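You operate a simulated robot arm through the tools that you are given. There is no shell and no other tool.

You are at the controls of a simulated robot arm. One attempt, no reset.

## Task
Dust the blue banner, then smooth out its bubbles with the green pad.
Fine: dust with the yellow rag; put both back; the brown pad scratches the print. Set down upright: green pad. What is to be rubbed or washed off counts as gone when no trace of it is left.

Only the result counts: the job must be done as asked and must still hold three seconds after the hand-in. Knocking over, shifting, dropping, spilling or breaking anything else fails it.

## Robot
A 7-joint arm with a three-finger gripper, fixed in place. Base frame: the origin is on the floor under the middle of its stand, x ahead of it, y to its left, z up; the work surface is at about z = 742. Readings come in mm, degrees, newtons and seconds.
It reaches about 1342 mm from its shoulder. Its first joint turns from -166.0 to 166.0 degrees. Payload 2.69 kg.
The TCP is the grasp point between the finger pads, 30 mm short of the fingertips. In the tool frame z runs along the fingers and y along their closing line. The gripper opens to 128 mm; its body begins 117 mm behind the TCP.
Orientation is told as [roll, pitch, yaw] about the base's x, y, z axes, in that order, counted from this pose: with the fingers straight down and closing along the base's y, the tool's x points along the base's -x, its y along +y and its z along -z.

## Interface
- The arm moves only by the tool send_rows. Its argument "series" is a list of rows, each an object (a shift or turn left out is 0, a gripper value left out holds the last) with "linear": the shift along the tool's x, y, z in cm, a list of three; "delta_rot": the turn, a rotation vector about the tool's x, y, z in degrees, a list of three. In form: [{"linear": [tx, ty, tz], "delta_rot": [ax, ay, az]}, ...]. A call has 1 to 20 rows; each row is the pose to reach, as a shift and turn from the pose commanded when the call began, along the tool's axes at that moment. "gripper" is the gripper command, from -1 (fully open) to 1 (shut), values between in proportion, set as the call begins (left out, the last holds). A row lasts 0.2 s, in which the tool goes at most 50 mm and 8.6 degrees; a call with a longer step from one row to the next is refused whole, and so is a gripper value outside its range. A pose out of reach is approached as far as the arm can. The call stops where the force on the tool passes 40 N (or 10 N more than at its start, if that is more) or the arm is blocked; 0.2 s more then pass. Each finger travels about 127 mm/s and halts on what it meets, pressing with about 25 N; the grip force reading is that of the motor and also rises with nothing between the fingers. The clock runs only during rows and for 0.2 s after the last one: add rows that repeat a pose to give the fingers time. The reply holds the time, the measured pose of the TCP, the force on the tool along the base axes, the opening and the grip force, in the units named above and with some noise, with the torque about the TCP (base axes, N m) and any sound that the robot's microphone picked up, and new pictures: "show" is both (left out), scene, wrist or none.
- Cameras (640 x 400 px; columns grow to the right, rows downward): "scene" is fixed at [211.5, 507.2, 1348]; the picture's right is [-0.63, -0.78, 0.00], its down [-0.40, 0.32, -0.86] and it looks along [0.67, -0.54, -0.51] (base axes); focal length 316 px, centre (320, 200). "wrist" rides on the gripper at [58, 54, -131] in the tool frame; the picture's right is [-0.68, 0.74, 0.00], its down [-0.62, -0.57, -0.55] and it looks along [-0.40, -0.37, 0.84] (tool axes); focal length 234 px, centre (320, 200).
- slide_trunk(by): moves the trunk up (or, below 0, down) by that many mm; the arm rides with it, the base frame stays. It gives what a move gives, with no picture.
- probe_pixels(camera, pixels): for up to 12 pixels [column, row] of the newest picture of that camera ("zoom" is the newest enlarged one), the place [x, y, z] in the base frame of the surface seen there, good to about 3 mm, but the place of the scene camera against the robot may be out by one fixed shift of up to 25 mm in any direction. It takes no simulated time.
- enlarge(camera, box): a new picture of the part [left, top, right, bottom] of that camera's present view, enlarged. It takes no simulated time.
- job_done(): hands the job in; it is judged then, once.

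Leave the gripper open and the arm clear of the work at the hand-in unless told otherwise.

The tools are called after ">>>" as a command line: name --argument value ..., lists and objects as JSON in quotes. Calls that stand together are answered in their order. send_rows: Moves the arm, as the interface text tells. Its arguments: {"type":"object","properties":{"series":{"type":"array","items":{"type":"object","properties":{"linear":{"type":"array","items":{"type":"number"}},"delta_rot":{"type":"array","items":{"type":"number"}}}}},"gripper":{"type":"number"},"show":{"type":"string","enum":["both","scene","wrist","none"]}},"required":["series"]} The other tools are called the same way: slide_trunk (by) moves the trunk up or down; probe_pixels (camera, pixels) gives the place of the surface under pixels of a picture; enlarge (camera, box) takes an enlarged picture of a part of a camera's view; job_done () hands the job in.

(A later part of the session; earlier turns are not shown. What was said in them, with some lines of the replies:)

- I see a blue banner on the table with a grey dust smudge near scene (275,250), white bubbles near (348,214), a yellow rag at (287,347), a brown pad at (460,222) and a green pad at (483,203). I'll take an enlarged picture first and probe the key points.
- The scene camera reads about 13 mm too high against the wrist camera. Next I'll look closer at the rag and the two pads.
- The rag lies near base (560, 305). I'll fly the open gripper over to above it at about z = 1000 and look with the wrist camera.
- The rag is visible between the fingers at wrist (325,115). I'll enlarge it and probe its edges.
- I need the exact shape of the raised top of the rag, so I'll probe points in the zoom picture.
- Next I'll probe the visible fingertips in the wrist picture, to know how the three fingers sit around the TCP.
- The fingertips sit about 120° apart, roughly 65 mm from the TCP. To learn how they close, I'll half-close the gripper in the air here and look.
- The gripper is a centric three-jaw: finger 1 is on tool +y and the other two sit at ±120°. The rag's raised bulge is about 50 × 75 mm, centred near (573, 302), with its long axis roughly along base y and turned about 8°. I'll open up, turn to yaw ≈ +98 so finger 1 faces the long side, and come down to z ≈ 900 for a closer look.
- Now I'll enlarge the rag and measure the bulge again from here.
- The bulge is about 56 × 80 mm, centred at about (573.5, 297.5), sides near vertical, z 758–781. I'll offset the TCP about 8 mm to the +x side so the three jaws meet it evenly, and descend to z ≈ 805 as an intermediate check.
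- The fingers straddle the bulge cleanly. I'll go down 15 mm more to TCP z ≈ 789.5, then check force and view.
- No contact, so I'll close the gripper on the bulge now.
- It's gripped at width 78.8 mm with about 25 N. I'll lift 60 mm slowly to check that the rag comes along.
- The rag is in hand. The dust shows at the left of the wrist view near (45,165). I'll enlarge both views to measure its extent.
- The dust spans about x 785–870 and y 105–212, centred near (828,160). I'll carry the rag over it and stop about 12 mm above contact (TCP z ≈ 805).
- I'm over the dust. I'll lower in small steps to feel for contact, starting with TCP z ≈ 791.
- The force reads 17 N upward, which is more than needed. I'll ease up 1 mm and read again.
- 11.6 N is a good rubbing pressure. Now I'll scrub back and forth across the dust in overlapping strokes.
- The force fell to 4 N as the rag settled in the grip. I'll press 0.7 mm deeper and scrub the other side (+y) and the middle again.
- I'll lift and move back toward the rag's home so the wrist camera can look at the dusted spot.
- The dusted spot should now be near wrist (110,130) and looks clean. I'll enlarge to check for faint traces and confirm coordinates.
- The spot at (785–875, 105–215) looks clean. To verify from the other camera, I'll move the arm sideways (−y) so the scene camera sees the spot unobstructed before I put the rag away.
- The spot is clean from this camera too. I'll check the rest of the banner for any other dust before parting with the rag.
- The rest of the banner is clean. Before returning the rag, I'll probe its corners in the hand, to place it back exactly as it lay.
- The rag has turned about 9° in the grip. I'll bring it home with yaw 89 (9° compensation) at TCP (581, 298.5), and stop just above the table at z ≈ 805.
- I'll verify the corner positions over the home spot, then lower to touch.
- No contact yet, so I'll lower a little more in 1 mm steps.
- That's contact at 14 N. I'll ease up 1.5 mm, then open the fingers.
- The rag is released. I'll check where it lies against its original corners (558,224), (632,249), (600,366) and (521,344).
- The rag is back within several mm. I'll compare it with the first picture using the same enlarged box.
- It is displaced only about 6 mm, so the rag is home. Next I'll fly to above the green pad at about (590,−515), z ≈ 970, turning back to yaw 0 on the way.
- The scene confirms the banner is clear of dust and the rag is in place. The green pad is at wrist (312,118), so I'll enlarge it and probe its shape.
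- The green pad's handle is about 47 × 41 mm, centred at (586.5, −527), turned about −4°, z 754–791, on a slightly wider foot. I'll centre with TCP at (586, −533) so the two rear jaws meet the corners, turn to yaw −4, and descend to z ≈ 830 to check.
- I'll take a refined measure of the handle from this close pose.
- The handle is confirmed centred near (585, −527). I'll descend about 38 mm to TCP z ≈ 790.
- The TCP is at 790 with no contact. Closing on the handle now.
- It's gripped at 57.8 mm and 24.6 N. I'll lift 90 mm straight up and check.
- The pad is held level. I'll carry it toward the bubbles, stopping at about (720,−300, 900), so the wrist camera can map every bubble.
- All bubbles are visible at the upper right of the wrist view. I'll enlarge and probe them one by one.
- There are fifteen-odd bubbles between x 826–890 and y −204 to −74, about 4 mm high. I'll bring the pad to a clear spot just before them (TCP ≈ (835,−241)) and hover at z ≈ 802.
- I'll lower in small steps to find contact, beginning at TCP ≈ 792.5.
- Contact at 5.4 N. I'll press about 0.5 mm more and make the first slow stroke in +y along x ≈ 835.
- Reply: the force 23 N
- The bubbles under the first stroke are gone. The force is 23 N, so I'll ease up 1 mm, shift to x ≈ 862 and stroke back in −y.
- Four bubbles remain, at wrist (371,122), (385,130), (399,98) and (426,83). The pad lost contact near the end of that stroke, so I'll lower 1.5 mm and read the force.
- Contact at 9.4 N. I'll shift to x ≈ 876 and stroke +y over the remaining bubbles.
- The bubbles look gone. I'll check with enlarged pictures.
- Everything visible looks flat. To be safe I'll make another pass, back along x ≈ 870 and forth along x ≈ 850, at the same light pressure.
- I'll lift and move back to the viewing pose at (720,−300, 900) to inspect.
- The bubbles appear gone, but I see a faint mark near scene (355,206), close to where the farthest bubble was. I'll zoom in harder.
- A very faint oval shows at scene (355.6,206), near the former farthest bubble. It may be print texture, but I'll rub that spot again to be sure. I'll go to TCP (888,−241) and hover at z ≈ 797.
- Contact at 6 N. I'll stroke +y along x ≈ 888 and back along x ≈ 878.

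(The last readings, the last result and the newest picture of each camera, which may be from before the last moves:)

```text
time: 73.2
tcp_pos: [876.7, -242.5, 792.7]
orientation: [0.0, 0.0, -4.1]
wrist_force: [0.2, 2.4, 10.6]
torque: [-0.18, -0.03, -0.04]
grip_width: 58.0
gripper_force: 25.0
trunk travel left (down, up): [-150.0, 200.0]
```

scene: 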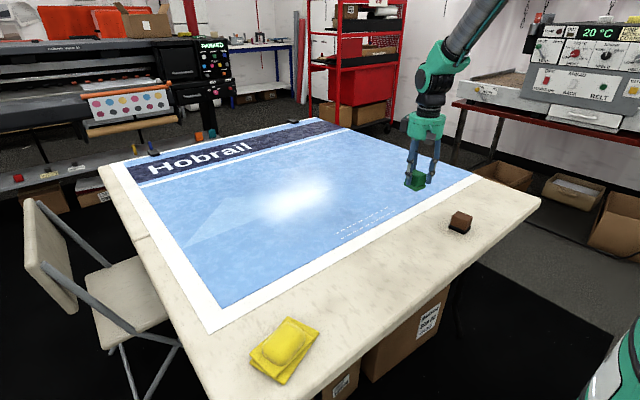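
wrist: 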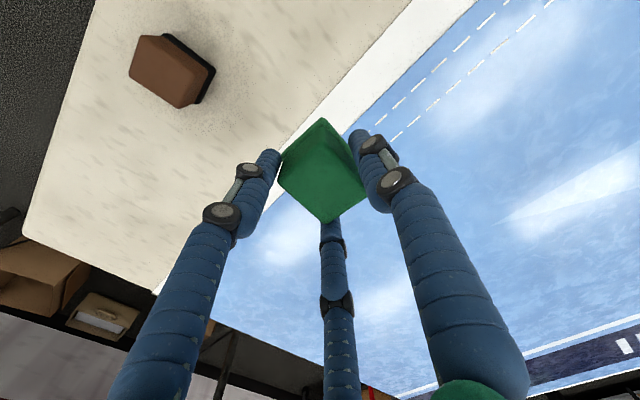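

Still pressing at about 10 N throughout. I'll lift, return to the viewing pose and inspect again.

>>> send_rows --series '[{"linear": [0, 0, -1.5]}, {"linear": [0, 0, -4]}, {"linear": [3.84, -1.72, -6]}, {"linear": [7.68, -3.45, -8]}, {"linear": [11.5, -5.17, -10]}, {"linear": [15.36, -6.89, -10.9]}, {"linear": [15.36, -6.89, -10.9]}]' --gripper 1

>>> enlarge --camera "scene" --box '[335, 193, 375, 218]'

>>> enlarge --camera "scene" --box '[315, 195, 385, 240]'

```text
time: 74.8
tcp_pos: [717.4, -298.7, 901.7]
orientation: [0.1, 0.0, -4.0]
wrist_force: [-0.6, -0.4, -0.3]
torque: [0.01, -0.04, 0.03]
grip_width: 58.1
gripper_force: 24.7
trunk travel left (down, up): [-150.0, 200.0]
```

scene: 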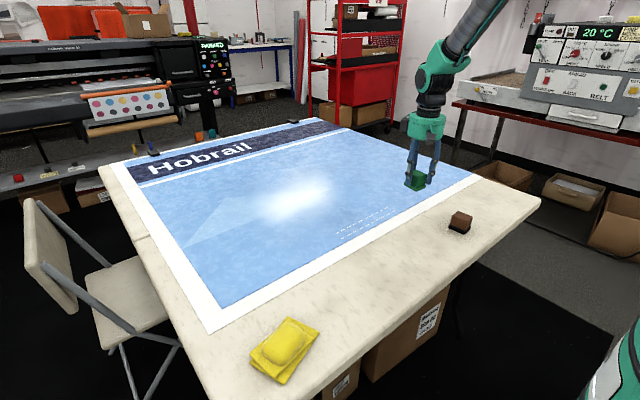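
wrist: 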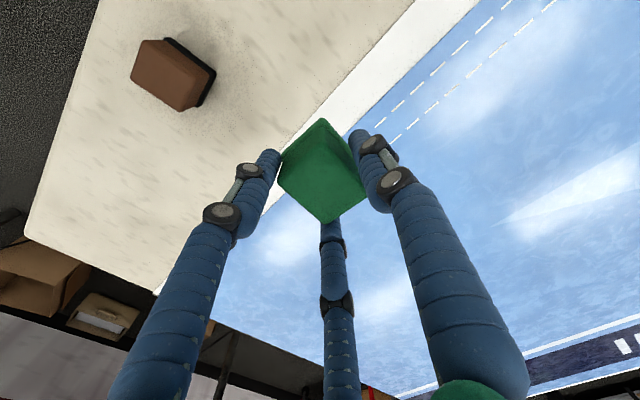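

```text
16.00 times, centred on (355, 206) of scene
```

zoom: 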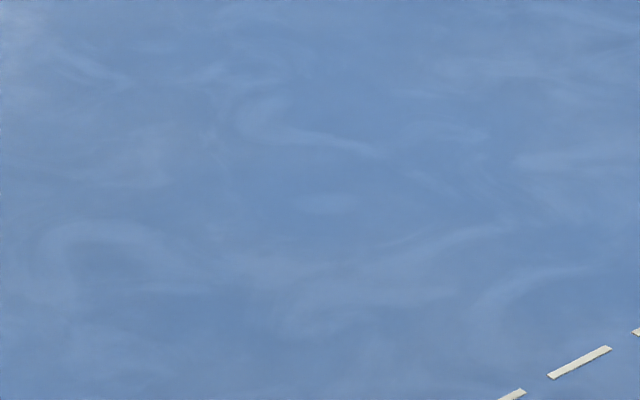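

```text
8.89 times, centred on (350, 218) of scene
```

zoom: 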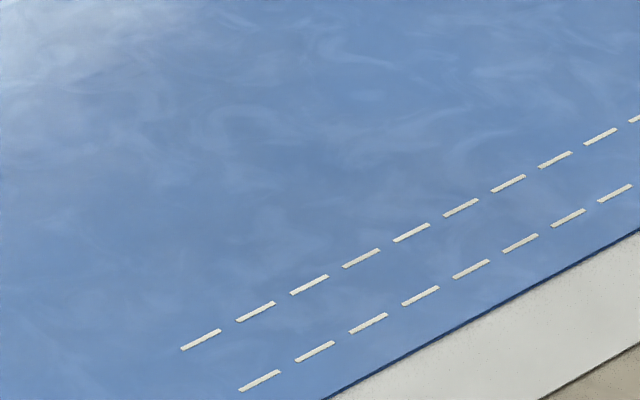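

The oval is unchanged, so it is print texture, and no bubble is left. The dashes sit at the same pixels as before, so the banner has not shifted. Now I'll carry the green pad back to its original spot and hover about 20 mm above it.

>>> send_rows --series '[{"linear": [1.929, -4.038, 0]}, {"linear": [3.858, -8.077, 0]}, {"linear": [5.788, -12.115, 0]}, {"linear": [7.717, -16.153, 0]}, {"linear": [9.646, -20.19, 0]}, {"linear": [11.575, -24.23, 0]}, {"linear": [11.575, -24.23, 3]}, {"linear": [11.575, -24.23, 6]}, {"linear": [11.575, -24.23, 9]}, {"linear": [11.575, -24.23, 9]}]' --gripper 1

```text
time: 77.0
tcp_pos: [587.2, -532.9, 809.9]
orientation: [0.0, 0.0, -4.1]
wrist_force: [0.3, 0.1, -0.5]
torque: [0.03, 0.05, 0.0]
grip_width: 57.9
gripper_force: 25.1
trunk travel left (down, up): [-150.0, 200.0]
```

scene: 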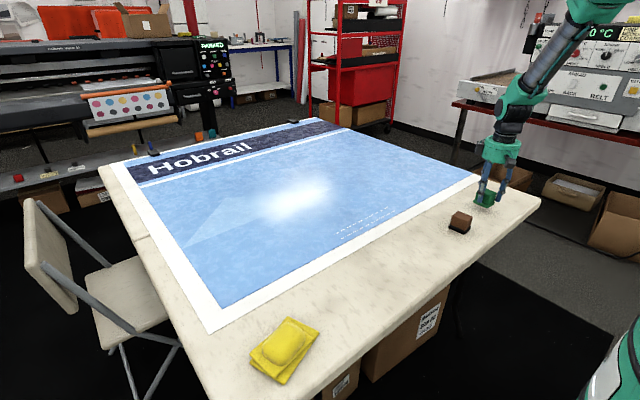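
wrist: 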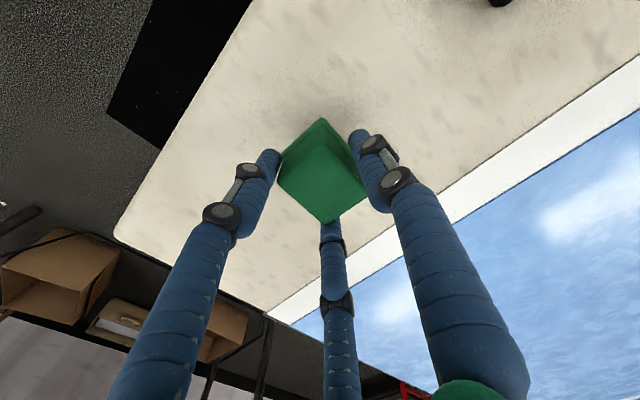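

The position is right at (587,−533). I'll lower gently to just above the expected table contact.

>>> send_rows --series '[{"linear": [0, 0, 1.0]}, {"linear": [0, 0, 1.6]}, {"linear": [0, 0, 1.85]}, {"linear": [0, 0, 1.85]}]' --gripper 1 --show "none"

>>> send_rows --series '[{"linear": [0, 0, 0.1]}, {"linear": [0, 0, 0.1]}]' --gripper 1 --show "none"

```text
time: 78.0
tcp_pos: [587.3, -532.1, 791.4]
orientation: [0.0, 0.0, -4.1]
wrist_force: [0.5, 0.2, -0.4]
torque: [0.02, -0.01, -0.01]
grip_width: 58.0
gripper_force: 24.9
trunk travel left (down, up): [-150.0, 200.0]
```

```text
time: 78.6
tcp_pos: [586.6, -531.5, 790.0]
orientation: [0.0, 0.1, -4.0]
wrist_force: [-0.4, -0.1, -1.2]
torque: [0.02, -0.01, -0.03]
grip_width: 58.2
gripper_force: 25.0
trunk travel left (down, up): [-150.0, 200.0]
```

No contact yet, so I'll step down in 0.7 mm steps.

>>> send_rows --series '[{"linear": [0, 0, 0.07]}, {"linear": [0, 0, 0.07]}]' --gripper 1 --show "none"

>>> send_rows --series '[{"linear": [0, 0, 0.07]}, {"linear": [0, 0, 0.07]}]' --gripper 1 --show "none"

```text
time: 79.2
tcp_pos: [587.7, -533.3, 789.4]
orientation: [0.0, 0.0, -4.0]
wrist_force: [0.1, 0.5, -0.9]
torque: [0.0, 0.03, 0.0]
grip_width: 58.2
gripper_force: 24.7
trunk travel left (down, up): [-150.0, 200.0]
```

```text
time: 79.8
tcp_pos: [588.0, -533.1, 790.2]
orientation: [0.0, 0.0, -4.0]
wrist_force: [-0.7, -0.1, -0.6]
torque: [-0.04, -0.01, -0.02]
grip_width: 58.2
gripper_force: 25.2
trunk travel left (down, up): [-150.0, 200.0]
```

>>> send_rows --series '[{"linear": [0, 0, 0.07]}, {"linear": [0, 0, 0.07]}]' --gripper 1 --show "none"

>>> send_rows --series '[{"linear": [0, 0, 0.05]}, {"linear": [0, 0, 0.05]}]' --gripper 1 --show "none"

```text
time: 80.4
tcp_pos: [586.3, -533.0, 789.2]
orientation: [0.0, 0.0, -4.1]
wrist_force: [1.0, 0.4, 1.9]
torque: [0.0, -0.07, 0.01]
grip_width: 58.3
gripper_force: 24.9
trunk travel left (down, up): [-150.0, 200.0]
```

```text
time: 81.0
tcp_pos: [587.2, -533.2, 789.1]
orientation: [0.0, 0.0, -4.0]
wrist_force: [-2.2, -0.1, 5.1]
torque: [-0.16, 0.08, -0.04]
grip_width: 58.0
gripper_force: 25.2
trunk travel left (down, up): [-150.0, 200.0]
```

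The pad is resting on the table at 5 N. Opening the gripper now.

>>> send_rows --series '[{"linear": [0, 0, -0.03]}, {"linear": [0, 0, -0.03]}, {"linear": [0, 0, -0.03]}, {"linear": [0, 0, -0.03]}, {"linear": [0, 0, -0.03]}]' --gripper -1

```text
time: 82.2
tcp_pos: [587.2, -532.3, 788.8]
orientation: [0.0, 0.0, -4.1]
wrist_force: [0.1, 0.3, -0.8]
torque: [0.0, 0.0, 0.03]
grip_width: 127.9
gripper_force: 0.1
trunk travel left (down, up): [-150.0, 200.0]
```

scene: 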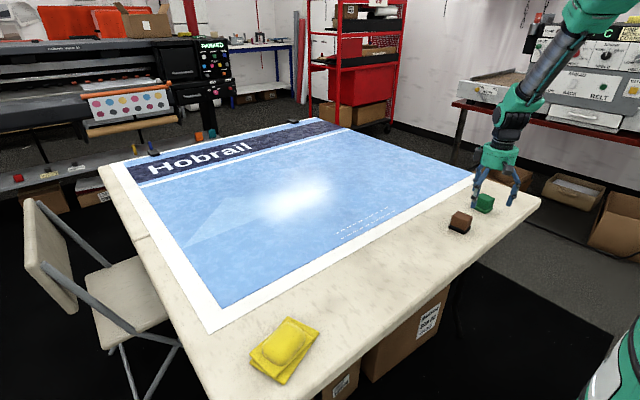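
wrist: 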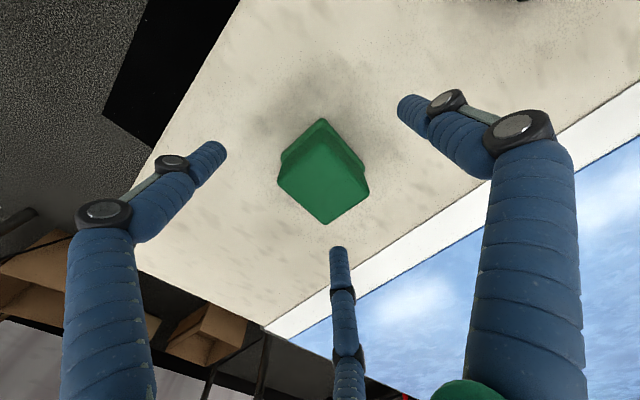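

The pad stands upright on its foot, and the fingers are clear of it. I'll raise straight up well clear, then inspect everything.

>>> send_rows --series '[{"linear": [0, 0, -1]}, {"linear": [0, 0, -3]}, {"linear": [0, 0, -6]}, {"linear": [0, 0, -10]}, {"linear": [0, 0, -14]}, {"linear": [0, 0, -18]}, {"linear": [0, 0, -22]}, {"linear": [0, 0, -26]}, {"linear": [0, 0, -26]}]' --gripper -1

>>> enlarge --camera "scene" --box '[430, 180, 510, 240]'

>>> enlarge --camera "scene" --box '[180, 160, 420, 310]'

>>> enlarge --camera "scene" --box '[232, 220, 328, 280]'

```text
time: 84.2
tcp_pos: [586.6, -532.6, 1049.6]
orientation: [0.0, 0.0, -4.0]
wrist_force: [-0.3, -0.7, 0.7]
torque: [-0.04, -0.03, -0.02]
grip_width: 127.9
gripper_force: 0.0
trunk travel left (down, up): [-150.0, 200.0]
```

scene: 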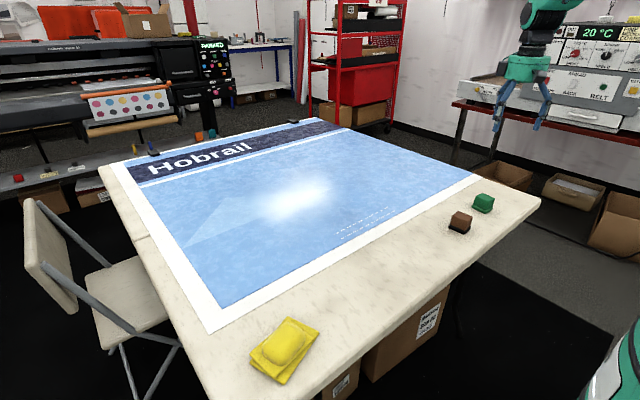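
wrist: 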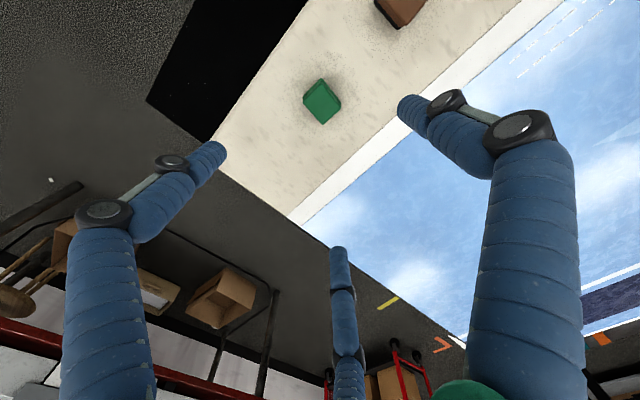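

```text
6.67 times, centred on (470, 210) of scene
```

zoom: 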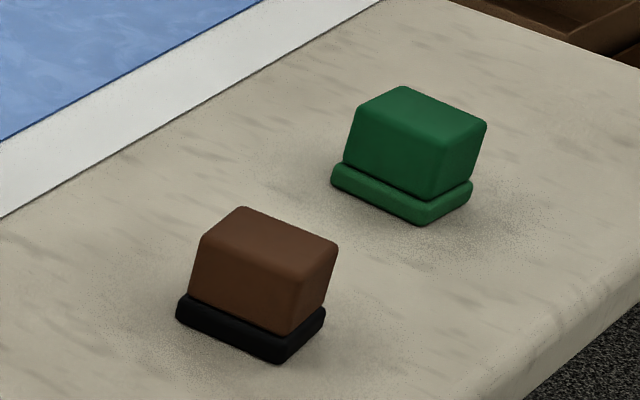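

```text
2.67 times, centred on (300, 235) of scene
```

zoom: 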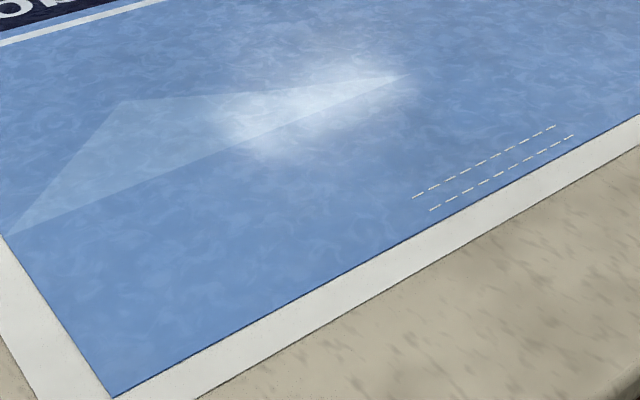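

```text
6.67 times, centred on (280, 250) of scene
```

zoom: 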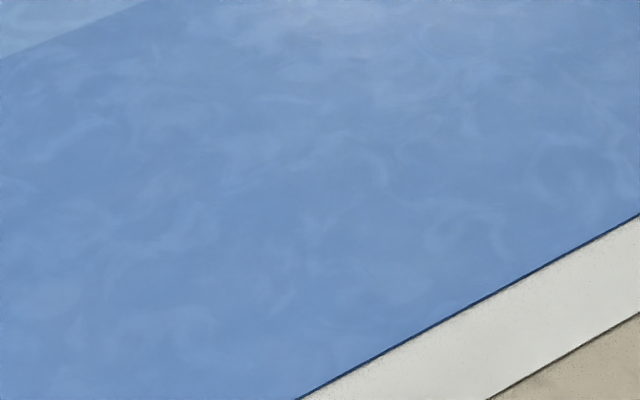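

The green pad stands at its original pixels, the brown pad is untouched and the rag is back in its place. The banner shows no dust and no bubbles. The arm is clear with the gripper open, so I'm handing in.

>>> job_done

```text
The job is handed in.
```

The job is handed in: the blue banner is dusted and its bubbles are smoothed out. I don't have the verdict yet, but these checks held just before hand-in:

- **Dust:** I wiped it off with the yellow rag. Enlarged pictures from both cameras show no trace left.
- **Bubbles:** I pressed them flat with the green pad in several passes. A faint oval near the farthest one did not change when I rubbed it again, so I took it to be print texture.
- **Yellow rag:** It is back in its place, about 6 mm from where it first lay.
- **Green pad:** It stands upright on its foot at its original spot.
- **Everything else:** The brown pad was not touched and the banner had not shifted. The arm is clear of the work with the gripper open.
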